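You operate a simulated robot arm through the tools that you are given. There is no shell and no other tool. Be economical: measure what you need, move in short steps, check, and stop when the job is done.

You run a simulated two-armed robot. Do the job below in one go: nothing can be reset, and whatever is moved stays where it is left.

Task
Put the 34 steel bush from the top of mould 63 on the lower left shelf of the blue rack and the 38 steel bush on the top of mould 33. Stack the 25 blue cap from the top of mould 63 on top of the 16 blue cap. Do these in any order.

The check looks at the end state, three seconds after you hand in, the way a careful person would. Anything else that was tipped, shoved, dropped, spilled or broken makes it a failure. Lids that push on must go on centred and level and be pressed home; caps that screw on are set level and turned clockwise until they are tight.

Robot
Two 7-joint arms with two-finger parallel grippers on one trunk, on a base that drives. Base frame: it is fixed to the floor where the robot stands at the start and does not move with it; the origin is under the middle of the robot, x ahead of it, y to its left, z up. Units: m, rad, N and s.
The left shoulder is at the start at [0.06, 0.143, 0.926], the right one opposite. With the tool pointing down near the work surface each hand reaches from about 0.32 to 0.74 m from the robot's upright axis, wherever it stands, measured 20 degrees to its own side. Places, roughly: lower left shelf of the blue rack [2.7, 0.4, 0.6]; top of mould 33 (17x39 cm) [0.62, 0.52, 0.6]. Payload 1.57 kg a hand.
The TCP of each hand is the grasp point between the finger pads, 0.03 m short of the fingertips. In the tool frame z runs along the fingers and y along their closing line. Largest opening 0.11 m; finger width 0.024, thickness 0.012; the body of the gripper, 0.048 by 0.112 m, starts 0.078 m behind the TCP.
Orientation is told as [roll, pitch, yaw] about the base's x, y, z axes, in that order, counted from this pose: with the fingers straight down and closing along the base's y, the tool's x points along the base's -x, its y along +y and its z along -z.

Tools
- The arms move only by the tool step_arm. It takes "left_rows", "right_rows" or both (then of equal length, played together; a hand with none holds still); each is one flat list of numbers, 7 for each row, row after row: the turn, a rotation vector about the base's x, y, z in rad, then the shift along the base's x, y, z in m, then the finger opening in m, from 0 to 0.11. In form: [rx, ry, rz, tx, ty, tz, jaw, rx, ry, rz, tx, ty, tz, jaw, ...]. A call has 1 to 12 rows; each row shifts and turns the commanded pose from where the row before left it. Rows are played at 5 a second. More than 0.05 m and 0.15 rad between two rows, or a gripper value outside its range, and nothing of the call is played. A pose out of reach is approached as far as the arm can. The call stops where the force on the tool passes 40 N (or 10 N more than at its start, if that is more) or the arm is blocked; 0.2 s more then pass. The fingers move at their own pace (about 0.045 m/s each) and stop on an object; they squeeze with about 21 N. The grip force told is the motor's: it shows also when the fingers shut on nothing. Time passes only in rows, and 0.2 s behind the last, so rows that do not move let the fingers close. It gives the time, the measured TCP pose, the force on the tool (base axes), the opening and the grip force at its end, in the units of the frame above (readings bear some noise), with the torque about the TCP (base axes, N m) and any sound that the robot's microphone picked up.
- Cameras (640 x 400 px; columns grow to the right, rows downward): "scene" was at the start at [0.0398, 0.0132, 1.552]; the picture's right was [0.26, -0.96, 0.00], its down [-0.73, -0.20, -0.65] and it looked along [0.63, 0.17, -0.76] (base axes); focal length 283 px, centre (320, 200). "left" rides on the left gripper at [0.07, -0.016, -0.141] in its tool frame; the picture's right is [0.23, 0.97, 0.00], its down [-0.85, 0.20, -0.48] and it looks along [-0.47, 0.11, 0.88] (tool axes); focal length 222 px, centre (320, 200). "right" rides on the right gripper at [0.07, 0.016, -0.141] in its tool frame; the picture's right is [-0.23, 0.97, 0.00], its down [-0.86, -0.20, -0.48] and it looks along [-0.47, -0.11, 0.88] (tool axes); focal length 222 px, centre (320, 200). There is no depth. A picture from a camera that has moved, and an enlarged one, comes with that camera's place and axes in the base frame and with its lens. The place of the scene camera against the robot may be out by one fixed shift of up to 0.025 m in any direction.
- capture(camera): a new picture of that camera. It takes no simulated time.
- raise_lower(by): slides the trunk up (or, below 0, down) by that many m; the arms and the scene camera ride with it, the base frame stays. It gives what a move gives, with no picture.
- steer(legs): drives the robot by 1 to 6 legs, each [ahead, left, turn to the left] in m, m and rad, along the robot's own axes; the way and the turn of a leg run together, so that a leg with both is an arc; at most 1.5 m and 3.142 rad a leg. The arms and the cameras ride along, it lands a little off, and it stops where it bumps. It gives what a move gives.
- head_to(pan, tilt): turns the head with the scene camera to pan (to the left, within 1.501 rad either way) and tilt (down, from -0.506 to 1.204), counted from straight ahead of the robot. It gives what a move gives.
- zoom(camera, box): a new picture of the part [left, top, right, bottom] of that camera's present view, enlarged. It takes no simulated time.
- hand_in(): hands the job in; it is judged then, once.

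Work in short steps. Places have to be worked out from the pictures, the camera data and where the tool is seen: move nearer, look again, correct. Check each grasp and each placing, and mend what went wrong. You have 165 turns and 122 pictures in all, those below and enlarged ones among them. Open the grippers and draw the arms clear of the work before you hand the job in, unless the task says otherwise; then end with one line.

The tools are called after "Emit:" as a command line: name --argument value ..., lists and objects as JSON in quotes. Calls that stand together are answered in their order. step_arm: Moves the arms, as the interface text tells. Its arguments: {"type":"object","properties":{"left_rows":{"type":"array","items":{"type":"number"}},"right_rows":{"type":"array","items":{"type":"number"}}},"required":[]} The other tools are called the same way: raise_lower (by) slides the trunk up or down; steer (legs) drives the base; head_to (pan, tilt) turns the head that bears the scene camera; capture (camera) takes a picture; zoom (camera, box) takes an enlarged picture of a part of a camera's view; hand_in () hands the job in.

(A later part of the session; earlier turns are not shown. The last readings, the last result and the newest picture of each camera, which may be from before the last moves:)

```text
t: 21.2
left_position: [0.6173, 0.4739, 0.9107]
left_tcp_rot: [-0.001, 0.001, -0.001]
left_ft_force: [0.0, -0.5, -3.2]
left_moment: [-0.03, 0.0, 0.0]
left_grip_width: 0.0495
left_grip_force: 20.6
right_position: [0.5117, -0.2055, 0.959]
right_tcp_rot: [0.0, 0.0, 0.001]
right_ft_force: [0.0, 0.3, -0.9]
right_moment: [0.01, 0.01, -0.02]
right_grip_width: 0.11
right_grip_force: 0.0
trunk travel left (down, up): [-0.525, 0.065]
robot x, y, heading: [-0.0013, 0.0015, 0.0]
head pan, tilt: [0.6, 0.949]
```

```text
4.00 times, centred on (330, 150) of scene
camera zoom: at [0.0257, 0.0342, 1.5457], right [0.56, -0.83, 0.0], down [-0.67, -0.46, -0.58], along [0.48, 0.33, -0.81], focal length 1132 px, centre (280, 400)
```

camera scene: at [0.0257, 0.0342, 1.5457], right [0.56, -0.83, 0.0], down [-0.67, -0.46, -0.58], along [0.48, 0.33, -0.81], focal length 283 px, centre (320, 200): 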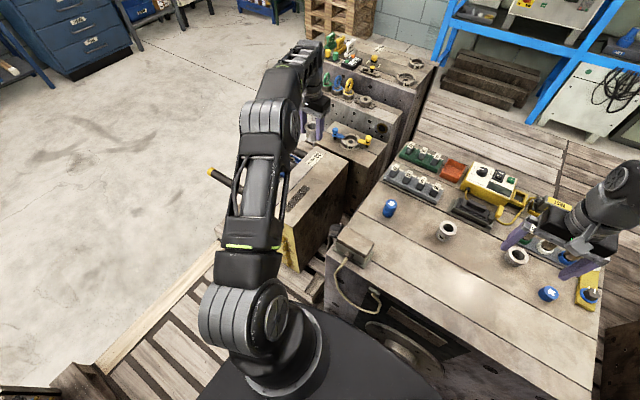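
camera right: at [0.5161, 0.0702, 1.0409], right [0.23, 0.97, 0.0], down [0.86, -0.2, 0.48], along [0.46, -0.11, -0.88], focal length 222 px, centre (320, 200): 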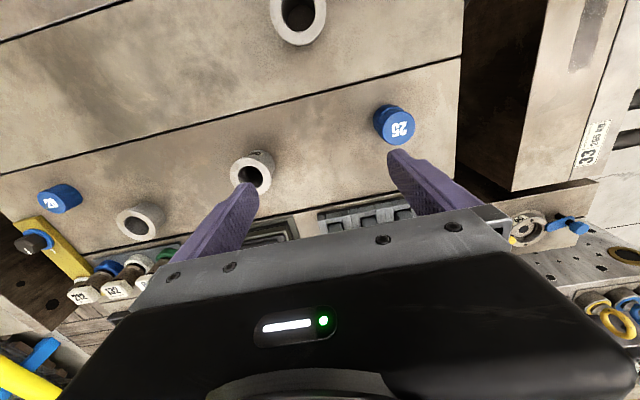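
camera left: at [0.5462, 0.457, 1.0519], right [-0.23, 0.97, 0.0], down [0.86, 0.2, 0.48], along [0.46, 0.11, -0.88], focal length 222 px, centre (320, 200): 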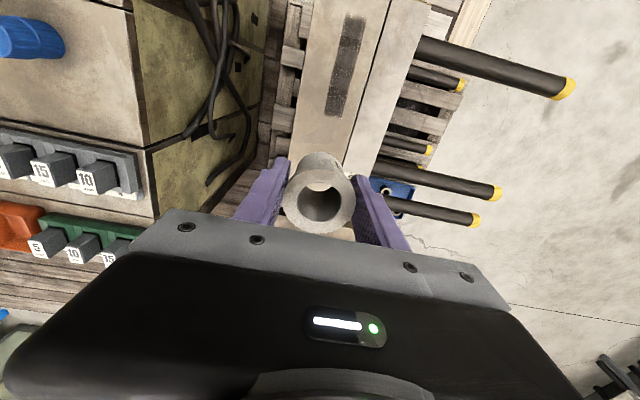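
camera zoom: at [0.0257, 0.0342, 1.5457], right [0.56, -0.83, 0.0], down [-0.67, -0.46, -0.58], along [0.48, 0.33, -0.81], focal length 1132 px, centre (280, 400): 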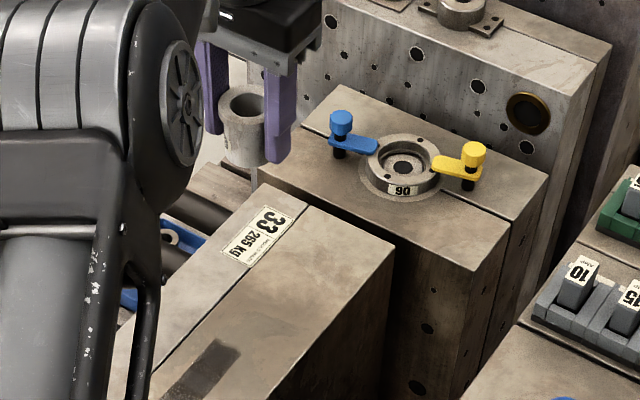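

Mould 33's brown half spans y≈0.435–0.54 at x≈0.6, with a dark stain ending at x≈0.60. I lower to TCP z≈0.70 while shifting to (0.631,0.486).

Emit:
step_arm --left_rows '[0, 0, 0, 0.0028, 0.0024, -0.042, 0.03, 0, 0, 0, 0.0028, 0.0024, -0.042, 0.03, 0, 0, 0, 0.0028, 0.0024, -0.042, 0.03, 0, 0, 0, 0.0028, 0.0024, -0.042, 0.03, 0, 0, 0, 0.0028, 0.0024, -0.042, 0.03, 0, 0, 0, 0, 0, 0, 0.03]'

Emit:
capture --camera "left"

Emit:
zoom --camera "scene" --box '[240, 100, 400, 220]'

```text
t: 22.6
left_position: [0.6245, 0.4842, 0.6978]
left_tcp_rot: [-0.001, 0.0, -0.001]
left_ft_force: [0.9, 0.2, -2.7]
left_moment: [0.03, 0.01, 0.0]
left_grip_width: 0.0499
left_grip_force: 21.2
left hand out of reach, approached as far as the arm can: row 5
right_position: [0.5099, -0.207, 0.9603]
right_tcp_rot: [-0.001, 0.001, 0.0]
right_ft_force: [0.3, 0.2, 0.9]
right_moment: [0.02, -0.01, 0.01]
right_grip_width: 0.1099
right_grip_force: 0.1
trunk travel left (down, up): [-0.525, 0.065]
robot x, y, heading: [0.0005, 0.002, -0.001]
head pan, tilt: [0.6, 0.949]
```

```text
82 pictures are left
camera left: at [0.5546, 0.4671, 0.8397], right [-0.23, 0.97, 0.0], down [0.86, 0.2, 0.48], along [0.47, 0.11, -0.88], focal length 222 px, centre (320, 200)
```

left: 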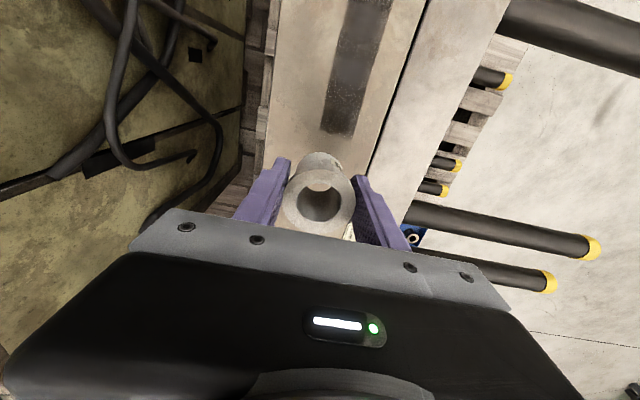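

```text
3.33 times, centred on (320, 160) of scene
camera zoom: at [0.0255, 0.0341, 1.5457], right [0.56, -0.83, 0.0], down [-0.67, -0.46, -0.58], along [0.48, 0.33, -0.81], focal length 944 px, centre (320, 333)
```

zoom: 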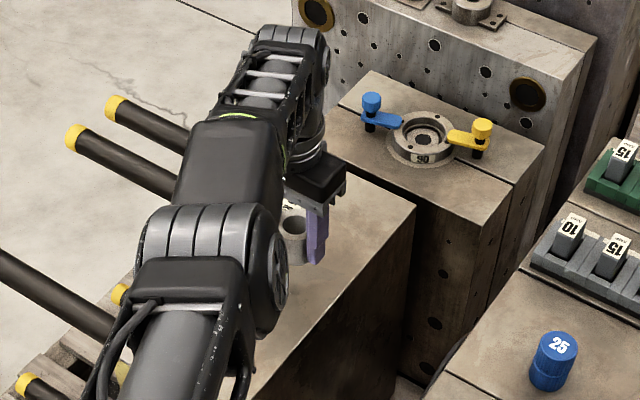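

At z 0.70 the arm is at its reach limit, so I will use the trunk to lower the rest: the mould top is ≈0.58–0.60, contact expected near TCP 0.62–0.64. First 0.045 down.

Emit:
raise_lower --by -0.045

Emit:
capture --camera "left"

```text
t: 23.4
left_position: [0.624, 0.4835, 0.6535]
left_tcp_rot: [-0.002, 0.0, 0.002]
left_ft_force: [-1.0, 0.4, -3.0]
left_moment: [0.0, 0.01, 0.0]
left_grip_width: 0.0497
left_grip_force: 20.9
right_position: [0.5116, -0.2063, 0.9138]
right_tcp_rot: [0.0, 0.002, 0.0]
right_ft_force: [-0.3, 0.1, -0.6]
right_moment: [0.0, 0.01, 0.02]
right_grip_width: 0.11
right_grip_force: 0.1
trunk travel left (down, up): [-0.48, 0.11]
robot x, y, heading: [-0.0002, 0.0018, 0.0]
head pan, tilt: [0.6, 0.949]
```

```text
80 pictures are left
camera left: at [0.5546, 0.4672, 0.7952], right [-0.23, 0.97, 0.0], down [0.86, 0.2, 0.48], along [0.47, 0.11, -0.88], focal length 222 px, centre (320, 200)
```

left: 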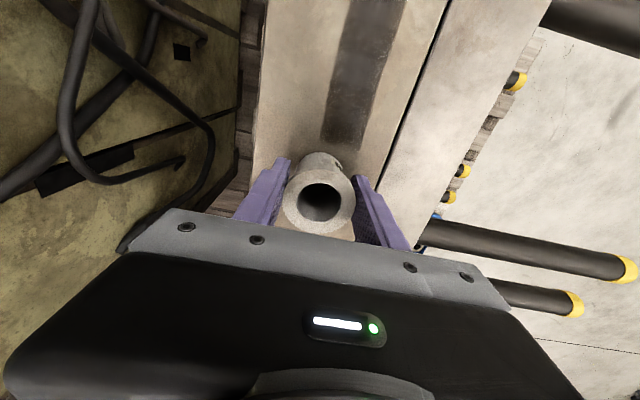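

Still clear of the top (force unchanged). I lower another 12 mm.

Emit:
raise_lower --by -0.012

Emit:
zoom --camera "left" --box '[240, 110, 400, 250]'

```text
t: 24.1
left_position: [0.6252, 0.4824, 0.6445]
left_tcp_rot: [0.004, -0.005, -0.001]
left_ft_force: [2.4, 1.4, 15.2]
left_moment: [-0.03, 0.11, -0.06]
left_grip_width: 0.0498
left_grip_force: 21.2
right_position: [0.5103, -0.2077, 0.9026]
right_tcp_rot: [0.002, 0.001, 0.0]
right_ft_force: [-0.2, 0.4, 0.2]
right_moment: [-0.02, 0.0, 0.02]
right_grip_width: 0.1101
right_grip_force: 0.1
trunk travel left (down, up): [-0.468, 0.122]
robot x, y, heading: [-0.0008, -0.0004, 0.003]
head pan, tilt: [0.6, 0.949]
```

```text
2.86 times, centred on (320, 180) of left
camera zoom: at [0.5548, 0.467, 0.7863], right [-0.23, 0.97, 0.0], down [0.85, 0.2, 0.48], along [0.47, 0.11, -0.87], focal length 635 px, centre (320, 257)
```

zoom: 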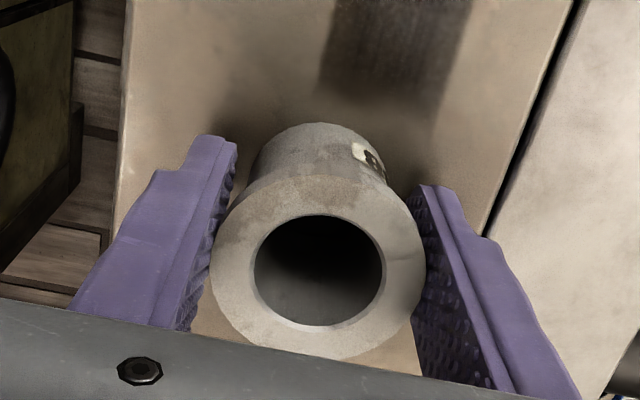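

The bush has touched down (15 N). I ease off 2 mm and open the fingers.

Emit:
raise_lower --by 0.0025

Emit:
step_arm --left_rows '[0, 0, 0, 0, 0, 0, 0.075, 0, 0, 0, 0, 0, 0, 0.075, 0, 0, 0, 0, 0, 0, 0.075]'

Emit:
raise_lower --by 0.06

Emit:
capture --camera "left"

```text
t: 24.6
left_position: [0.625, 0.4831, 0.6454]
left_tcp_rot: [0.001, -0.002, 0.001]
left_ft_force: [4.0, 1.4, 9.9]
left_moment: [0.05, -0.35, 0.07]
left_grip_width: 0.0499
left_grip_force: 21.2
right_position: [0.5107, -0.2067, 0.9048]
right_tcp_rot: [0.002, 0.002, 0.0]
right_ft_force: [-1.1, -0.3, 0.0]
right_moment: [0.0, 0.03, 0.03]
right_grip_width: 0.1101
right_grip_force: 0.0
trunk travel left (down, up): [-0.471, 0.119]
robot x, y, heading: [-0.0008, -0.0033, 0.0]
head pan, tilt: [0.6, 0.949]
```

```text
t: 25.4
left_position: [0.6251, 0.4845, 0.6442]
left_tcp_rot: [-0.001, 0.002, 0.0]
left_ft_force: [0.0, 0.7, 0.5]
left_moment: [0.0, 0.01, 0.01]
left_grip_width: 0.075
left_grip_force: 0.1
right_position: [0.511, -0.2058, 0.905]
right_tcp_rot: [-0.001, 0.002, -0.001]
right_ft_force: [-0.6, 0.5, 0.7]
right_moment: [0.02, 0.02, -0.01]
right_grip_width: 0.1099
right_grip_force: 0.1
trunk travel left (down, up): [-0.471, 0.119]
robot x, y, heading: [0.0041, -0.0007, 0.003]
head pan, tilt: [0.6, 0.949]
```

```text
t: 26.4
left_position: [0.6244, 0.484, 0.7035]
left_tcp_rot: [0.0, -0.001, 0.0]
left_ft_force: [0.5, -0.5, 0.5]
left_moment: [-0.01, 0.04, 0.01]
left_grip_width: 0.0751
left_grip_force: 0.0
right_position: [0.5124, -0.2051, 0.9637]
right_tcp_rot: [0.001, 0.003, 0.0]
right_ft_force: [0.3, -0.1, -0.1]
right_moment: [-0.02, 0.0, -0.02]
right_grip_width: 0.11
right_grip_force: 0.0
trunk travel left (down, up): [-0.531, 0.059]
robot x, y, heading: [-0.0008, -0.0002, 0.001]
head pan, tilt: [0.6, 0.949]
```

```text
78 pictures are left
camera left: at [0.5547, 0.4672, 0.8456], right [-0.23, 0.97, 0.0], down [0.86, 0.2, 0.48], along [0.47, 0.11, -0.88], focal length 222 px, centre (320, 200)
```

left: 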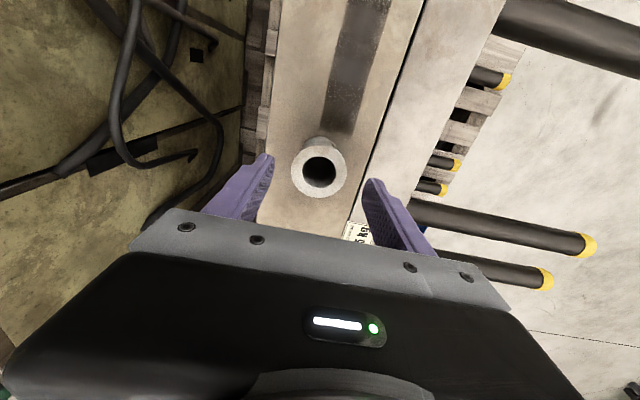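

Bush 38 stands on mould 33. The left hand rises and withdraws, while the right moves above bush 34.

Emit:
step_arm --left_rows '[0, 0, 0, 0, 0, 0.045, 0.075, 0, 0, 0, 0, 0, 0.045, 0.075, 0, 0, 0, 0, 0, 0.045, 0.075, 0, 0, 0, 0, 0, 0.045, 0.075, 0, 0, 0, 0, 0, 0.045, 0.075, 0, 0, 0, 0, 0, 0.045, 0.075, 0, 0, 0, -0.04, -0.02, 0.02, 0.075, 0, 0, 0, -0.04, -0.02, 0.02, 0.075, 0, 0, 0, -0.04, -0.02, 0.02, 0.075, 0, 0, 0, -0.04, -0.02, 0, 0.075, 0, 0, 0, -0.04, -0.02, 0, 0.075, 0, 0, 0, -0.04, -0.02, 0, 0.075]' --right_rows '[0, 0, 0, 0.022, -0.008, -0.015, 0.11, 0, 0, 0, 0.022, -0.008, -0.015, 0.11, 0, 0, 0, 0.022, -0.008, -0.015, 0.11, 0, 0, 0, 0.022, -0.008, -0.015, 0.11, 0, 0, 0, 0, 0, 0, 0.11, 0, 0, 0, 0, 0, 0, 0.11, 0, 0, 0, 0, 0, 0, 0.11, 0, 0, 0, 0, 0, 0, 0.11, 0, 0, 0, 0, 0, 0, 0.11, 0, 0, 0, 0, 0, 0, 0.11, 0, 0, 0, 0, 0, 0, 0.11, 0, 0, 0, 0, 0, 0, 0.11]'

Emit:
capture --camera "right"

Emit:
head_to --pan 0.15 --tilt 0.35

Emit:
capture --camera "scene"

```text
t: 29.0
left_position: [0.3825, 0.3643, 0.9791]
left_tcp_rot: [0.002, 0.001, 0.0]
left_ft_force: [-1.0, 0.1, -0.8]
left_moment: [0.01, -0.03, 0.0]
left_grip_width: 0.0751
left_grip_force: 0.1
left hand out of reach, approached as far as the arm can: row 5, 6
right_position: [0.5981, -0.2386, 0.9049]
right_tcp_rot: [-0.001, -0.001, -0.001]
right_ft_force: [-0.8, 0.4, 0.8]
right_moment: [0.01, -0.02, 0.03]
right_grip_width: 0.1101
right_grip_force: 0.0
trunk travel left (down, up): [-0.531, 0.059]
robot x, y, heading: [-0.0047, 0.0042, 0.001]
head pan, tilt: [0.6, 0.949]
```

```text
77 pictures are left
camera right: at [0.5297, -0.2236, 1.0465], right [0.23, 0.97, 0.0], down [0.86, -0.2, 0.48], along [0.46, -0.11, -0.88], focal length 222 px, centre (320, 200)
```

right: 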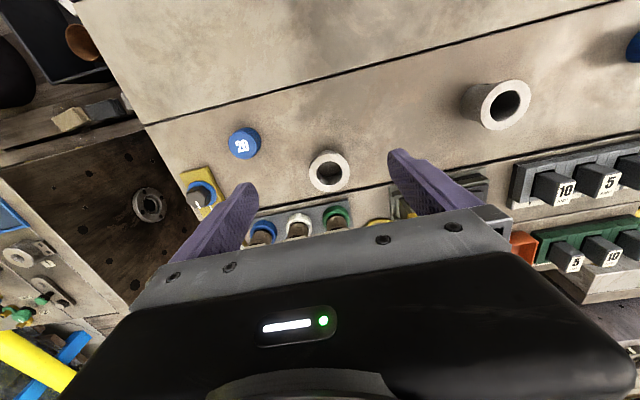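

```text
t: 30.0
left_position: [0.3844, 0.3629, 0.9807]
left_tcp_rot: [-0.001, 0.001, -0.001]
left_ft_force: [-0.2, -0.1, 0.5]
left_moment: [0.0, -0.03, -0.04]
left_grip_width: 0.0749
left_grip_force: 0.1
right_position: [0.6009, -0.2399, 0.9044]
right_tcp_rot: [0.002, 0.002, -0.001]
right_ft_force: [0.1, -0.9, 0.3]
right_moment: [-0.01, -0.02, -0.03]
right_grip_width: 0.1101
right_grip_force: 0.0
trunk travel left (down, up): [-0.531, 0.059]
robot x, y, heading: [-0.0005, 0.0003, -0.003]
head pan, tilt: [0.15, 0.351]
```

```text
76 pictures are left
camera scene: at [0.0573, 0.0069, 1.6023], right [0.15, -0.99, 0.0], down [-0.34, -0.05, -0.94], along [0.93, 0.14, -0.34], focal length 283 px, centre (320, 200)
```

scene: 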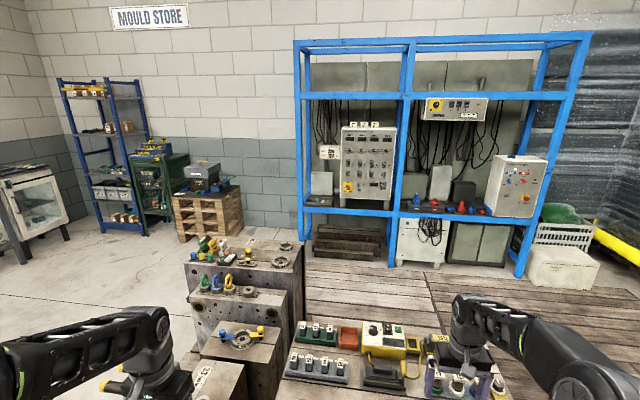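

The big blue rack is seen; its lower left shelf is at picture (321,202). Before grasping I check that the right bush is really number 34.

Emit:
zoom --camera "right" --box '[290, 130, 370, 210]'

Emit:
zoom --camera "scene" --box '[280, 130, 420, 280]'

```text
5.00 times, centred on (330, 170) of right
camera zoom: at [0.5305, -0.2233, 1.0461], right [0.23, 0.97, 0.0], down [0.86, -0.2, 0.48], along [0.46, -0.11, -0.88], focal length 1111 px, centre (270, 350)
```

zoom: 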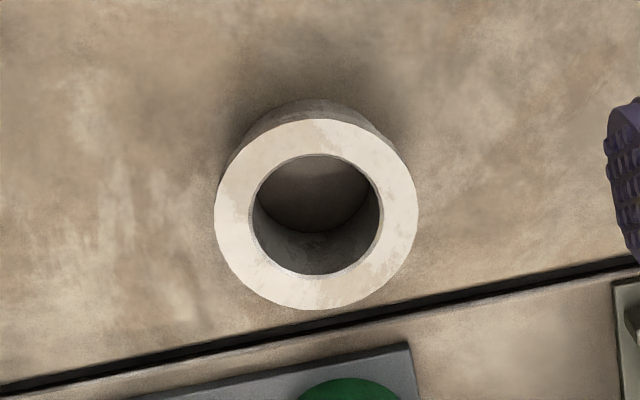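

```text
2.67 times, centred on (350, 205) of scene
camera zoom: at [0.0573, 0.0069, 1.6023], right [0.15, -0.99, 0.0], down [-0.34, -0.05, -0.94], along [0.93, 0.14, -0.34], focal length 755 px, centre (240, 187)
```

zoom: 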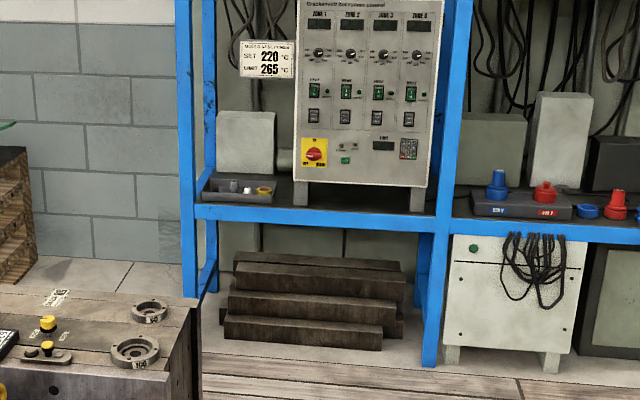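

Only three bushes are on mould 63 (30, 38 and this), so this is 34; centre ≈(0.631,-0.236). I move over it, lower to z≈0.778 and close.

Emit:
step_arm --right_rows '[0, 0, 0, 0.031, 0.003, 0, 0.09, 0, 0, 0, 0, 0, -0.04, 0.09, 0, 0, 0, 0, 0, -0.04, 0.09, 0, 0, 0, 0, 0, -0.035, 0.09, 0, 0, 0, 0, 0, -0.01, 0.09, 0, 0, 0, 0, 0, 0, 0.09]'

Emit:
capture --camera "right"

```text
t: 31.4
left_position: [0.3835, 0.3637, 0.9786]
left_tcp_rot: [0.0, 0.002, -0.001]
left_ft_force: [-0.6, 0.0, -1.0]
left_moment: [-0.01, 0.05, 0.01]
left_grip_width: 0.0752
left_grip_force: 0.1
right_position: [0.63, -0.2349, 0.7789]
right_tcp_rot: [0.0, 0.001, 0.0]
right_ft_force: [1.1, -0.3, -0.2]
right_moment: [0.01, 0.0, -0.01]
right_grip_width: 0.0899
right_grip_force: 0.1
trunk travel left (down, up): [-0.531, 0.059]
robot x, y, heading: [-0.0007, 0.0011, -0.003]
head pan, tilt: [0.15, 0.351]
```

```text
73 pictures are left
camera right: at [0.56, -0.2192, 0.9213], right [0.23, 0.97, 0.0], down [0.86, -0.2, 0.48], along [0.46, -0.11, -0.88], focal length 222 px, centre (320, 200)
```

right: 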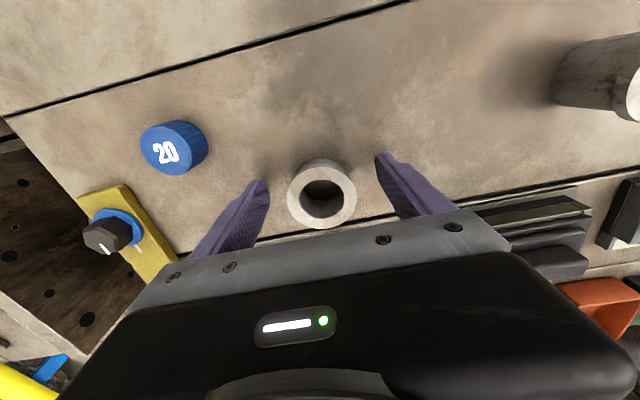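

The bush is centred between the fingers; I close, lift and check.

Emit:
step_arm --right_rows '[0, 0, 0, 0, 0, 0, 0.03, 0, 0, 0, 0, 0, 0, 0.03, 0, 0, 0, 0, 0, 0, 0.03, 0, 0, 0, 0, 0, 0, 0.03, 0, 0, 0, 0, 0, 0, 0.03, 0, 0, 0, 0, 0, 0.03, 0.03, 0, 0, 0, 0, 0, 0.045, 0.03, 0, 0, 0, 0, 0, 0.045, 0.03, 0, 0, 0, 0, 0, 0.045, 0.03, 0, 0, 0, 0, 0, 0.045, 0.03, 0, 0, 0, 0, 0, 0, 0.03]'

Emit:
capture --camera "right"

Emit:
head_to --pan 1.2 --tilt 0.7

Emit:
capture --camera "scene"

```text
t: 33.8
left_position: [0.3843, 0.3649, 0.9787]
left_tcp_rot: [0.0, 0.0, 0.0]
left_ft_force: [0.4, 0.3, 0.1]
left_moment: [-0.01, 0.02, -0.02]
left_grip_width: 0.0753
left_grip_force: 0.1
right_position: [0.6305, -0.2319, 0.9903]
right_tcp_rot: [-0.001, 0.004, 0.001]
right_ft_force: [2.2, 0.7, -2.7]
right_moment: [0.03, 0.02, 0.04]
right_grip_width: 0.0526
right_grip_force: 21.1
trunk travel left (down, up): [-0.531, 0.059]
robot x, y, heading: [0.0006, -0.0006, -0.001]
head pan, tilt: [0.15, 0.351]
```

```text
72 pictures are left
camera right: at [0.5607, -0.2164, 1.1334], right [0.23, 0.97, 0.0], down [0.86, -0.2, 0.48], along [0.46, -0.11, -0.88], focal length 222 px, centre (320, 200)
```

right: 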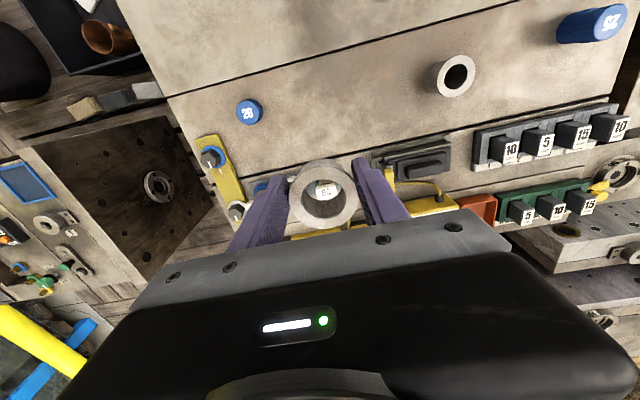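

```text
t: 35.1
left_position: [0.3838, 0.3638, 0.9779]
left_tcp_rot: [0.0, -0.002, 0.001]
left_ft_force: [-0.1, -0.4, -0.4]
left_moment: [0.01, -0.03, 0.0]
left_grip_width: 0.0748
left_grip_force: 0.0
right_position: [0.63, -0.2325, 0.9919]
right_tcp_rot: [-0.001, 0.001, 0.0]
right_ft_force: [0.1, -1.5, -2.5]
right_moment: [-0.01, -0.01, -0.01]
right_grip_width: 0.0523
right_grip_force: 20.8
trunk travel left (down, up): [-0.531, 0.059]
robot x, y, heading: [-0.0034, -0.0006, 0.002]
head pan, tilt: [1.201, 0.7]
```

```text
71 pictures are left
camera scene: at [-0.0037, 0.072, 1.571], right [0.93, -0.36, 0.0], down [-0.23, -0.6, -0.77], along [0.28, 0.71, -0.64], focal length 283 px, centre (320, 200)
```

scene: 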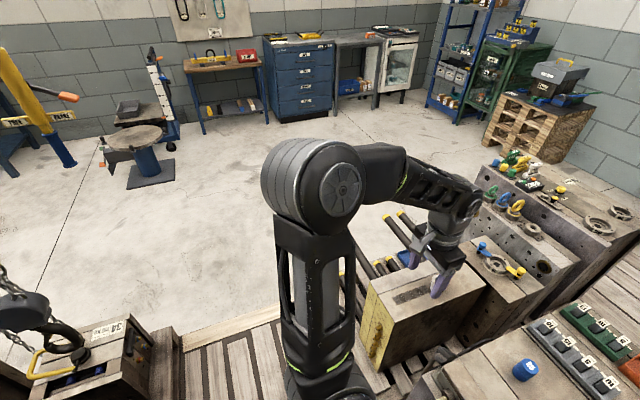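

Bush 34 is held. Before driving I look at the floor to the left and right of the robot.

Emit:
head_to --pan 1.5 --tilt 1.0

Emit:
capture --camera "scene"

Emit:
head_to --pan -0.8 --tilt 0.7

Emit:
capture --camera "scene"

Emit:
head_to --pan -1.5 --tilt 0.9

Emit:
capture --camera "scene"

```text
t: 35.9
left_position: [0.3841, 0.3634, 0.9787]
left_tcp_rot: [0.0, 0.0, -0.001]
left_ft_force: [0.5, 0.2, 0.2]
left_moment: [-0.01, 0.03, -0.01]
left_grip_width: 0.0751
left_grip_force: 0.0
right_position: [0.6301, -0.2325, 0.9932]
right_tcp_rot: [0.0, 0.001, -0.001]
right_ft_force: [0.2, 0.5, -2.7]
right_moment: [0.0, -0.02, -0.01]
right_grip_width: 0.0524
right_grip_force: 20.6
trunk travel left (down, up): [-0.531, 0.059]
robot x, y, heading: [0.0004, -0.0004, -0.0]
head pan, tilt: [1.499, 1.0]
```

```text
70 pictures are left
camera scene: at [-0.0295, 0.0624, 1.5476], right [1.0, -0.07, 0.0], down [-0.06, -0.84, -0.54], along [0.04, 0.54, -0.84], focal length 283 px, centre (320, 200)
```

scene: 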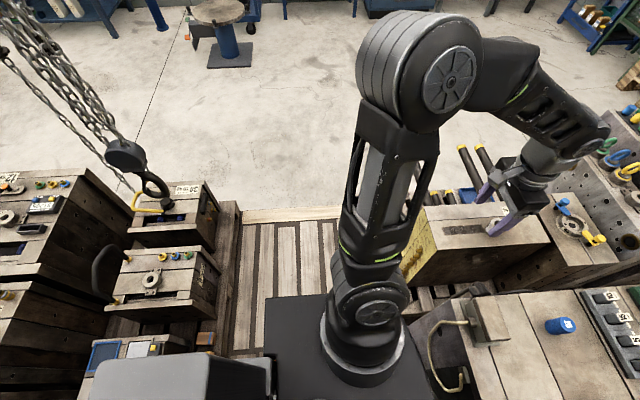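

```text
t: 38.0
left_position: [0.3847, 0.3635, 0.9801]
left_tcp_rot: [0.0, 0.0, 0.001]
left_ft_force: [0.3, -0.1, 0.6]
left_moment: [0.01, 0.03, 0.01]
left_grip_width: 0.0749
left_grip_force: 0.1
right_position: [0.6308, -0.2323, 0.9924]
right_tcp_rot: [0.0, 0.003, -0.001]
right_ft_force: [-1.2, 0.0, -2.3]
right_moment: [0.0, 0.03, -0.03]
right_grip_width: 0.0524
right_grip_force: 21.0
trunk travel left (down, up): [-0.531, 0.059]
robot x, y, heading: [0.0011, -0.0012, 0.004]
head pan, tilt: [-0.799, 0.7]
```

```text
69 pictures are left
camera scene: at [0.0247, -0.068, 1.5709], right [-0.72, -0.7, 0.0], down [-0.45, 0.46, -0.76], along [0.53, -0.55, -0.64], focal length 283 px, centre (320, 200)
```

scene: 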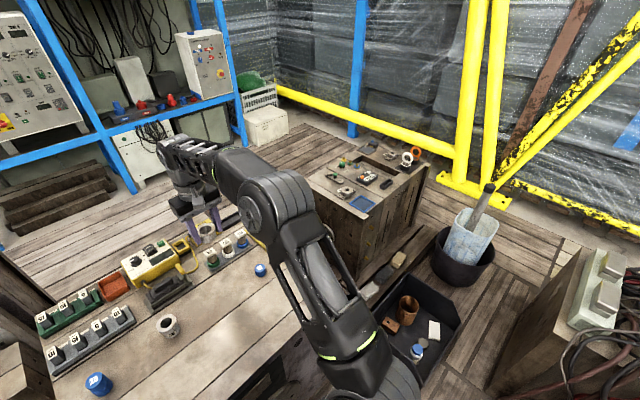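

```text
t: 39.1
left_position: [0.384, 0.3624, 0.9787]
left_tcp_rot: [-0.001, 0.001, -0.001]
left_ft_force: [0.2, -0.3, 0.0]
left_moment: [0.03, 0.01, 0.01]
left_grip_width: 0.0751
left_grip_force: 0.1
right_position: [0.6293, -0.2327, 0.9915]
right_tcp_rot: [-0.001, 0.002, -0.001]
right_ft_force: [0.6, 0.3, -1.7]
right_moment: [-0.04, 0.03, -0.02]
right_grip_width: 0.0523
right_grip_force: 21.2
trunk travel left (down, up): [-0.531, 0.059]
robot x, y, heading: [-0.0016, -0.0035, 0.002]
head pan, tilt: [-1.499, 0.901]
```

```text
68 pictures are left
camera scene: at [-0.0291, -0.0825, 1.5548], right [-1.0, -0.07, 0.0], down [-0.06, 0.78, -0.62], along [0.04, -0.62, -0.78], focal length 283 px, centre (320, 200)
```

scene: 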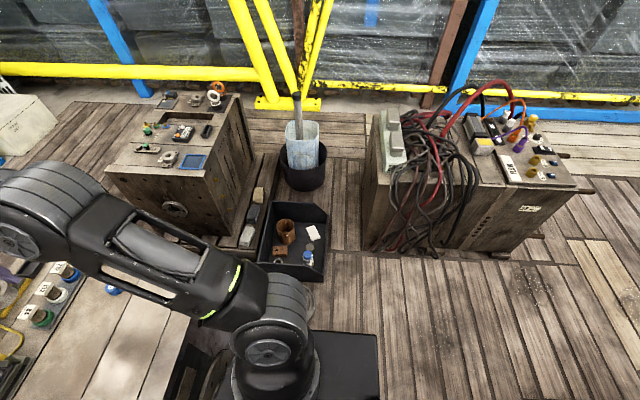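

The whole area has flush planking. The way left is free between the boxes (x<-0.45) and mould 33's pallet (x>0.33). I tuck the right hand in first, then back off slightly and drive left over y≈0.6 to look.

Emit:
step_arm --right_rows '[0, 0, 0, -0.042, 0, 0.005, 0.03, 0, 0, 0, -0.042, 0, 0.005, 0.03, 0, 0, 0, -0.042, 0, 0.005, 0.03, 0, 0, 0, -0.042, 0, 0.005, 0.03, 0, 0, 0, -0.042, 0, 0.005, 0.03]'

Emit:
steer --legs '[[-0.06, 0, 0], [0, 0.6, 0]]'

Emit:
head_to --pan 0.8 --tilt 0.6

Emit:
capture --camera "scene"

```text
t: 40.3
left_position: [0.3824, 0.3633, 0.9797]
left_tcp_rot: [0.0, -0.001, 0.0]
left_ft_force: [-0.2, -0.1, 0.4]
left_moment: [0.0, -0.05, 0.0]
left_grip_width: 0.0749
left_grip_force: 0.1
right_position: [0.418, -0.2341, 1.0165]
right_tcp_rot: [0.0, 0.002, -0.001]
right_ft_force: [0.1, 0.4, -2.0]
right_moment: [-0.01, 0.01, 0.0]
right_grip_width: 0.0521
right_grip_force: 20.9
trunk travel left (down, up): [-0.531, 0.059]
robot x, y, heading: [0.0001, -0.0012, -0.004]
head pan, tilt: [-1.499, 0.901]
```

```text
t: 44.2
left_position: [0.3232, 0.9634, 0.9778]
left_tcp_rot: [0.0, -0.001, 0.002]
left_ft_force: [-0.5, -0.2, 0.2]
left_moment: [-0.02, 0.03, 0.04]
left_grip_width: 0.075
left_grip_force: 0.1
right_position: [0.3586, 0.3648, 1.0169]
right_tcp_rot: [0.001, 0.002, 0.0]
right_ft_force: [-0.4, -0.4, -1.5]
right_moment: [-0.01, 0.02, -0.02]
right_grip_width: 0.0521
right_grip_force: 21.5
trunk travel left (down, up): [-0.531, 0.059]
robot x, y, heading: [-0.0625, 0.5954, 0.0]
head pan, tilt: [-1.499, 0.901]
```

```text
t: 46.4
left_position: [0.3235, 0.9628, 0.979]
left_tcp_rot: [0.0, -0.001, 0.003]
left_ft_force: [0.7, 0.2, 0.0]
left_moment: [0.02, 0.02, -0.02]
left_grip_width: 0.075
left_grip_force: 0.0
right_position: [0.3585, 0.3636, 1.017]
right_tcp_rot: [0.0, 0.002, 0.001]
right_ft_force: [0.1, 0.6, -2.7]
right_moment: [0.03, 0.01, 0.02]
right_grip_width: 0.0521
right_grip_force: 21.2
trunk travel left (down, up): [-0.531, 0.059]
robot x, y, heading: [-0.0589, 0.6009, -0.003]
head pan, tilt: [0.799, 0.6]
```

```text
67 pictures are left
camera scene: at [-0.0332, 0.6543, 1.5796], right [0.72, -0.7, 0.0], down [-0.39, -0.41, -0.82], along [0.57, 0.59, -0.57], focal length 283 px, centre (320, 200)
```

scene: 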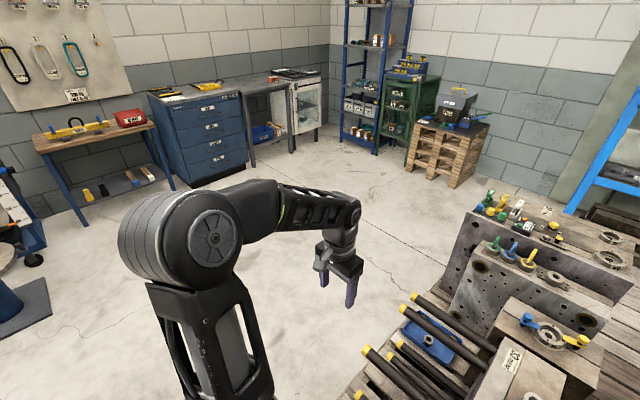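

Bars end at y≈1.0; the floor beyond is free. I drive left another 0.95 m and then ahead 1.3 m.

Emit:
steer --legs '[[0, 0.95, 0], [1.3, 0, 0]]'

Emit:
head_to --pan -0.7 --tilt 0.6

Emit:
capture --camera "scene"

```text
t: 57.4
left_position: [1.6319, 1.8958, 0.9784]
left_tcp_rot: [0.0, 0.0, -0.005]
left_ft_force: [0.0, -0.4, 0.4]
left_moment: [0.0, 0.01, 0.03]
left_grip_width: 0.0753
left_grip_force: 0.0
right_position: [1.6641, 1.2976, 1.0171]
right_tcp_rot: [-0.001, 0.003, -0.005]
right_ft_force: [-0.2, 0.1, -1.4]
right_moment: [0.04, 0.01, 0.01]
right_grip_width: 0.0515
right_grip_force: 21.3
trunk travel left (down, up): [-0.531, 0.059]
robot x, y, heading: [1.2397, 1.5358, 0.001]
head pan, tilt: [0.799, 0.6]
```

```text
t: 59.0
left_position: [1.6308, 1.8952, 0.98]
left_tcp_rot: [0.001, 0.001, -0.004]
left_ft_force: [-0.3, 0.1, 0.5]
left_moment: [0.03, -0.03, 0.0]
left_grip_width: 0.0749
left_grip_force: 0.1
right_position: [1.6627, 1.2973, 1.016]
right_tcp_rot: [-0.001, 0.002, -0.006]
right_ft_force: [0.1, -0.9, -2.1]
right_moment: [-0.04, 0.05, 0.0]
right_grip_width: 0.0515
right_grip_force: 21.0
trunk travel left (down, up): [-0.531, 0.059]
robot x, y, heading: [1.2452, 1.5321, -0.003]
head pan, tilt: [-0.7, 0.6]
```

```text
66 pictures are left
camera scene: at [1.2781, 1.47, 1.5796], right [-0.65, -0.76, 0.0], down [-0.43, 0.37, -0.82], along [0.63, -0.53, -0.57], focal length 283 px, centre (320, 200)
```

scene: 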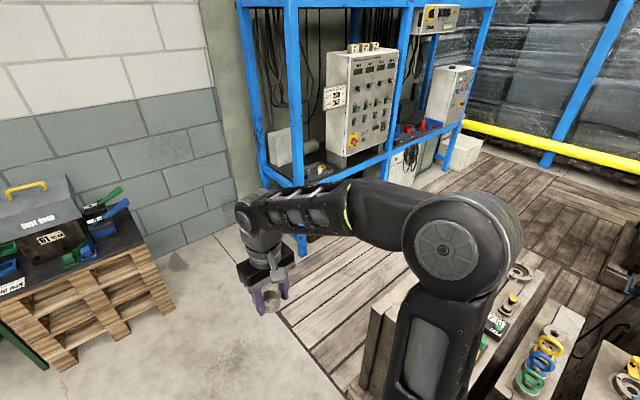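

The grip width fell slightly (0.0526→0.0515), so I check the bush in the hand, and zoom on the rack.

Emit:
zoom --camera "right" --box '[230, 130, 410, 250]'

Emit:
zoom --camera "scene" --box '[230, 100, 430, 240]'

```text
3.33 times, centred on (320, 190) of right
camera zoom: at [1.5937, 1.314, 1.1583], right [0.23, 0.97, 0.0], down [0.86, -0.2, 0.48], along [0.46, -0.11, -0.88], focal length 740 px, centre (320, 233)
```

zoom: 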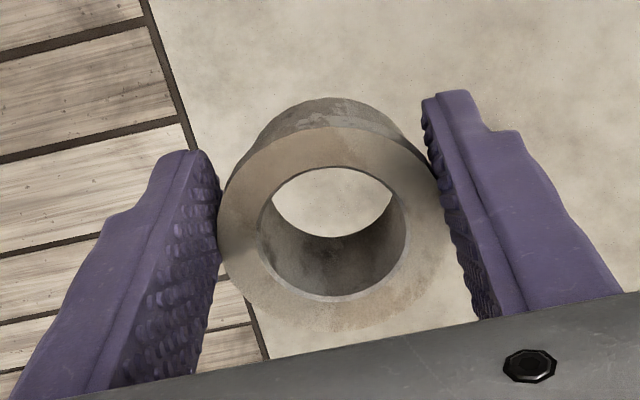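

```text
2.86 times, centred on (330, 170) of scene
camera zoom: at [1.2781, 1.47, 1.5796], right [-0.65, -0.76, 0.0], down [-0.43, 0.37, -0.82], along [0.63, -0.53, -0.57], focal length 809 px, centre (291, 286)
```

zoom: 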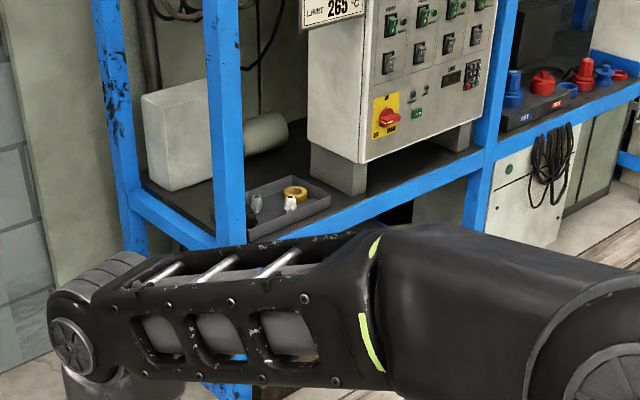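

The bush has crept about 1 cm forward in the fingers, so I will set it on the clear floor here and regrip it centred. First I extend the hand 0.12 m ahead and lower the trunk.

Emit:
step_arm --right_rows '[0, 0, 0, 0.02, 0, -0.03, 0.03, 0, 0, 0, 0.02, 0, -0.03, 0.03, 0, 0, 0, 0.02, 0, -0.03, 0.03, 0, 0, 0, 0.02, 0, -0.03, 0.03, 0, 0, 0, 0.02, 0, -0.03, 0.03, 0, 0, 0, 0.02, 0, -0.03, 0.03]'

Emit:
raise_lower --by -0.45

Emit:
head_to --pan -0.4 --tilt 1.0

Emit:
capture --camera "scene"

Emit:
capture --camera "right"

```text
t: 60.4
left_position: [1.6325, 1.8956, 0.9786]
left_tcp_rot: [0.001, 0.002, -0.004]
left_ft_force: [0.2, 0.1, -0.2]
left_moment: [-0.02, 0.03, -0.01]
left_grip_width: 0.0752
left_grip_force: 0.0
right_position: [1.7843, 1.2973, 0.8337]
right_tcp_rot: [0.0, 0.002, -0.007]
right_ft_force: [-0.4, 0.7, -2.9]
right_moment: [0.01, 0.06, -0.03]
right_grip_width: 0.0517
right_grip_force: 20.7
trunk travel left (down, up): [-0.531, 0.059]
robot x, y, heading: [1.2469, 1.5322, 0.001]
head pan, tilt: [-0.7, 0.6]
```

```text
refused: -0.45 is not a number from -0.4 to 0.4
```

```text
t: 61.3
left_position: [1.6309, 1.8957, 0.9796]
left_tcp_rot: [-0.001, -0.001, -0.005]
left_ft_force: [-0.6, 0.7, -0.7]
left_moment: [-0.03, -0.01, 0.0]
left_grip_width: 0.0749
left_grip_force: 0.0
right_position: [1.7825, 1.2995, 0.8355]
right_tcp_rot: [0.001, 0.003, -0.005]
right_ft_force: [-1.0, -0.8, -1.2]
right_moment: [-0.02, 0.02, 0.0]
right_grip_width: 0.0515
right_grip_force: 20.4
trunk travel left (down, up): [-0.531, 0.059]
robot x, y, heading: [1.2416, 1.5331, -0.007]
head pan, tilt: [-0.4, 1.0]
```

```text
63 pictures are left
camera scene: at [1.2748, 1.4997, 1.5476], right [-0.39, -0.92, 0.0], down [-0.77, 0.33, -0.54], along [0.5, -0.21, -0.84], focal length 283 px, centre (320, 200)
```

scene: 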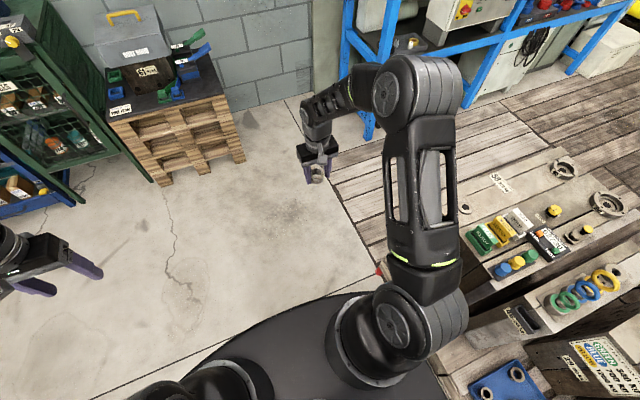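

```text
62 pictures are left
camera right: at [1.7134, 1.315, 0.9762], right [0.23, 0.97, 0.0], down [0.86, -0.2, 0.48], along [0.46, -0.11, -0.88], focal length 222 px, centre (320, 200)
```

right: 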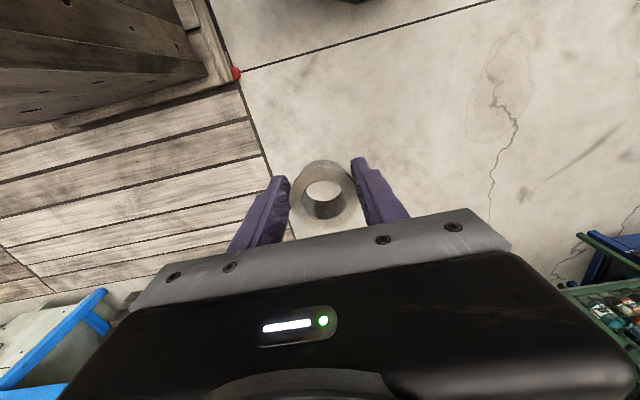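

I shift 0.25 m left away from the moulds before lowering the trunk, so the elbow stays clear.

Emit:
steer --legs '[[0, 0.25, 0]]'

Emit:
raise_lower --by -0.4

Emit:
capture --camera "right"

```text
t: 63.1
left_position: [1.6332, 2.138, 0.9787]
left_tcp_rot: [0.0, -0.001, -0.004]
left_ft_force: [0.6, -0.3, -0.3]
left_moment: [-0.04, 0.01, 0.04]
left_grip_width: 0.075
left_grip_force: 0.1
right_position: [1.784, 1.5405, 0.8345]
right_tcp_rot: [0.0, 0.003, -0.006]
right_ft_force: [-0.2, 0.2, -1.7]
right_moment: [-0.01, 0.01, 0.02]
right_grip_width: 0.0514
right_grip_force: 21.2
trunk travel left (down, up): [-0.531, 0.059]
robot x, y, heading: [1.2494, 1.7759, -0.006]
head pan, tilt: [-0.4, 1.0]
```

```text
t: 66.9
left_position: [1.6325, 2.1375, 0.5796]
left_tcp_rot: [0.001, 0.0, -0.006]
left_ft_force: [0.5, -0.9, -0.8]
left_moment: [-0.02, -0.02, 0.0]
left_grip_width: 0.0749
left_grip_force: 0.0
right_position: [1.7842, 1.5402, 0.4344]
right_tcp_rot: [-0.001, 0.001, -0.004]
right_ft_force: [1.2, 0.0, -1.6]
right_moment: [-0.01, 0.0, 0.03]
right_grip_width: 0.0515
right_grip_force: 21.1
trunk travel left (down, up): [-0.131, 0.459]
robot x, y, heading: [1.2478, 1.776, -0.005]
head pan, tilt: [-0.4, 1.0]
```

```text
61 pictures are left
camera right: at [1.7148, 1.5561, 0.5761], right [0.23, 0.97, 0.0], down [0.86, -0.2, 0.48], along [0.46, -0.11, -0.88], focal length 222 px, centre (320, 200)
```

right: 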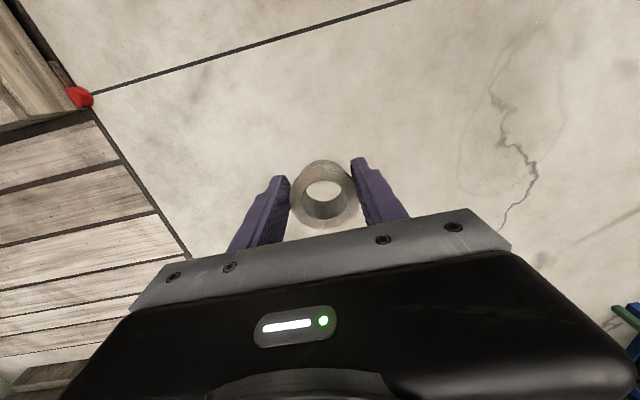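

Clear floor below. I lower the arm to z≈0.09.

Emit:
step_arm --right_rows '[0, 0, 0, 0, 0, -0.045, 0.03, 0, 0, 0, 0, 0, -0.045, 0.03, 0, 0, 0, 0, 0, -0.045, 0.03, 0, 0, 0, 0, 0, -0.045, 0.03, 0, 0, 0, 0, 0, -0.045, 0.03, 0, 0, 0, 0, 0, -0.045, 0.03, 0, 0, 0, 0, 0, -0.045, 0.03, 0, 0, 0, 0, 0, -0.03, 0.03]'

Emit:
step_arm --right_rows '[0, 0, 0, 0, 0, -0.01, 0.03, 0, 0, 0, 0, 0, -0.01, 0.03, 0, 0, 0, 0, 0, -0.005, 0.03, 0, 0, 0, 0, 0, -0.005, 0.03]'

```text
t: 68.7
left_position: [1.6316, 2.137, 0.579]
left_tcp_rot: [0.0, 0.0, -0.005]
left_ft_force: [-1.7, 0.3, 0.3]
left_moment: [0.01, -0.03, -0.03]
left_grip_width: 0.0748
left_grip_force: 0.1
right_position: [1.7848, 1.5399, 0.0875]
right_tcp_rot: [0.001, 0.003, -0.008]
right_ft_force: [-0.5, 0.0, -1.9]
right_moment: [-0.01, 0.0, 0.0]
right_grip_width: 0.0513
right_grip_force: 20.8
trunk travel left (down, up): [-0.131, 0.459]
robot x, y, heading: [1.2427, 1.7755, -0.002]
head pan, tilt: [-0.4, 1.0]
```

```text
t: 69.7
left_position: [1.6324, 2.1367, 0.5786]
left_tcp_rot: [0.0, 0.0, -0.004]
left_ft_force: [-0.6, -0.5, -0.8]
left_moment: [0.0, -0.01, -0.01]
left_grip_width: 0.0752
left_grip_force: 0.1
right_position: [1.7863, 1.5394, 0.0587]
right_tcp_rot: [0.002, 0.005, -0.005]
right_ft_force: [-0.9, -0.4, -3.1]
right_moment: [-0.01, -0.02, -0.03]
right_grip_width: 0.0514
right_grip_force: 21.2
trunk travel left (down, up): [-0.131, 0.459]
robot x, y, heading: [1.2483, 1.776, -0.004]
head pan, tilt: [-0.4, 1.0]
```

No contact yet at z 0.059; I go on in small steps.

Emit:
step_arm --right_rows '[0, 0, 0, 0, 0, -0.005, 0.03, 0, 0, 0, 0, 0, -0.003, 0.03, 0, 0, 0, 0, 0, -0.003, 0.03, 0, 0, 0, 0, 0, 0, 0.03]'

```text
t: 70.7
left_position: [1.6325, 2.1358, 0.5789]
left_tcp_rot: [0.0, 0.001, -0.005]
left_ft_force: [-0.5, 1.2, 0.3]
left_moment: [-0.01, -0.01, -0.02]
left_grip_width: 0.0751
left_grip_force: 0.2
right_position: [1.7849, 1.5391, 0.0486]
right_tcp_rot: [0.001, 0.003, -0.006]
right_ft_force: [0.8, -0.8, -2.3]
right_moment: [0.0, 0.05, 0.0]
right_grip_width: 0.0514
right_grip_force: 21.0
trunk travel left (down, up): [-0.131, 0.459]
robot x, y, heading: [1.2474, 1.774, -0.005]
head pan, tilt: [-0.4, 1.0]
```

Emit:
step_arm --right_rows '[0, 0, 0, 0, 0, -0.003, 0.03, 0, 0, 0, 0, 0, -0.003, 0.03, 0, 0, 0, 0, 0, 0, 0.03]'

```text
t: 71.5
left_position: [1.6325, 2.1363, 0.5794]
left_tcp_rot: [0.0, 0.0, -0.006]
left_ft_force: [0.3, 1.0, 0.4]
left_moment: [-0.03, 0.01, 0.01]
left_grip_width: 0.0749
left_grip_force: 0.0
right_position: [1.7857, 1.5389, 0.0433]
right_tcp_rot: [-0.001, 0.001, -0.005]
right_ft_force: [0.0, -0.2, -2.7]
right_moment: [0.02, 0.04, 0.01]
right_grip_width: 0.0515
right_grip_force: 20.7
trunk travel left (down, up): [-0.131, 0.459]
robot x, y, heading: [1.2494, 1.7773, -0.008]
head pan, tilt: [-0.4, 1.0]
```

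Still no contact at 0.043; I continue with 3 mm steps.

Emit:
step_arm --right_rows '[0, 0, 0, 0, 0, -0.003, 0.03, 0, 0, 0, 0, 0, -0.003, 0.03, 0, 0, 0, 0, 0, 0, 0.03]'

Emit:
capture --camera "right"

```text
t: 72.3
left_position: [1.6308, 2.1369, 0.5789]
left_tcp_rot: [0.0, 0.0, -0.005]
left_ft_force: [0.1, -0.6, 0.8]
left_moment: [-0.01, -0.04, -0.03]
left_grip_width: 0.075
left_grip_force: 0.1
right_position: [1.7865, 1.5386, 0.0371]
right_tcp_rot: [-0.001, 0.001, -0.007]
right_ft_force: [-4.1, 2.3, 16.8]
right_moment: [0.04, -0.08, 0.17]
right_grip_width: 0.0512
right_grip_force: 21.0
trunk travel left (down, up): [-0.131, 0.459]
robot x, y, heading: [1.2499, 1.774, -0.004]
head pan, tilt: [-0.4, 1.0]
```

```text
60 pictures are left
camera right: at [1.7155, 1.5558, 0.1792], right [0.23, 0.97, 0.0], down [0.85, -0.2, 0.48], along [0.47, -0.11, -0.88], focal length 222 px, centre (320, 200)
```

right: 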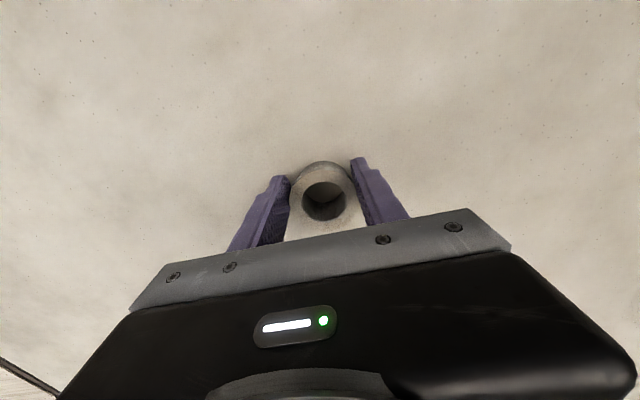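

Contact at TCP 0.037: it did not slide down. I open and look at the bush's true place.

Emit:
step_arm --right_rows '[0, 0, 0, 0, 0, 0.001, 0.09, 0, 0, 0, 0, 0, 0, 0.09, 0, 0, 0, 0, 0, 0, 0.09]'

Emit:
zoom --camera "right" --box '[220, 130, 420, 255]'

Emit:
step_arm --right_rows '[0, 0, 0, 0, 0, 0.03, 0.09, 0, 0, 0, 0, 0, 0.03, 0.09, 0, 0, 0, 0, 0, 0.03, 0.09, 0, 0, 0, 0, 0, 0.03, 0.09, 0, 0, 0, 0, 0, 0, 0.09]'

Emit:
capture --camera "right"

```text
t: 73.1
left_position: [1.6324, 2.137, 0.5782]
left_tcp_rot: [0.0, -0.001, -0.004]
left_ft_force: [0.5, 0.2, 0.0]
left_moment: [0.01, -0.02, 0.02]
left_grip_width: 0.0751
left_grip_force: 0.0
right_position: [1.7852, 1.5393, 0.0373]
right_tcp_rot: [0.0, 0.002, -0.006]
right_ft_force: [0.4, -0.7, 0.0]
right_moment: [-0.02, 0.02, 0.02]
right_grip_width: 0.09
right_grip_force: 0.2
trunk travel left (down, up): [-0.131, 0.459]
robot x, y, heading: [1.2475, 1.778, -0.003]
head pan, tilt: [-0.4, 1.0]
```

```text
3.20 times, centred on (320, 192) of right
camera zoom: at [1.7152, 1.5555, 0.1787], right [0.23, 0.97, 0.0], down [0.86, -0.2, 0.48], along [0.46, -0.11, -0.88], focal length 711 px, centre (320, 224)
```

zoom: 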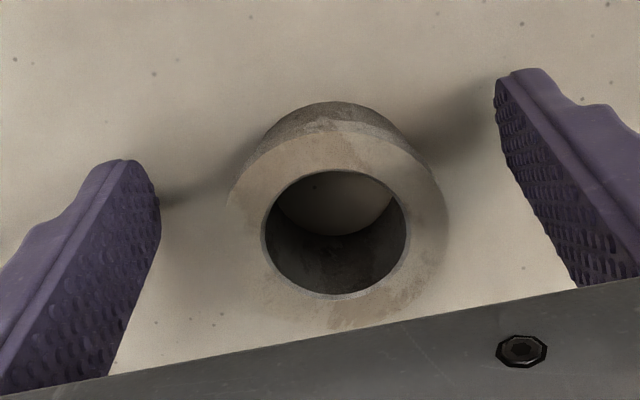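

```text
t: 74.3
left_position: [1.6312, 2.1359, 0.5799]
left_tcp_rot: [0.0, 0.0, -0.005]
left_ft_force: [0.1, -1.1, -0.3]
left_moment: [-0.02, 0.0, 0.02]
left_grip_width: 0.0748
left_grip_force: 0.1
right_position: [1.7853, 1.54, 0.158]
right_tcp_rot: [0.001, 0.002, -0.004]
right_ft_force: [0.8, -0.6, -0.2]
right_moment: [0.02, 0.01, 0.02]
right_grip_width: 0.09
right_grip_force: 0.0
trunk travel left (down, up): [-0.131, 0.459]
robot x, y, heading: [1.2469, 1.7727, -0.005]
head pan, tilt: [-0.4, 1.0]
```

```text
58 pictures are left
camera right: at [1.7148, 1.556, 0.2993], right [0.23, 0.97, 0.0], down [0.85, -0.2, 0.48], along [0.46, -0.11, -0.88], focal length 222 px, centre (320, 200)
```

right: 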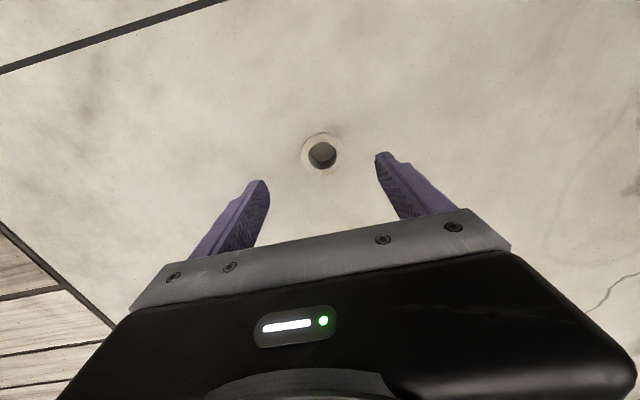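

I zoom on the bush to fix its centre before regripping.

Emit:
zoom --camera "right" --box '[280, 110, 360, 190]'

```text
5.00 times, centred on (320, 150) of right
camera zoom: at [1.7148, 1.556, 0.2993], right [0.23, 0.97, 0.0], down [0.85, -0.2, 0.48], along [0.46, -0.11, -0.88], focal length 1111 px, centre (320, 450)
```

zoom: 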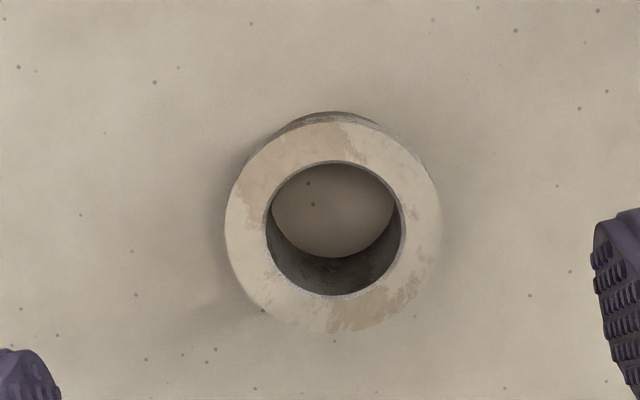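

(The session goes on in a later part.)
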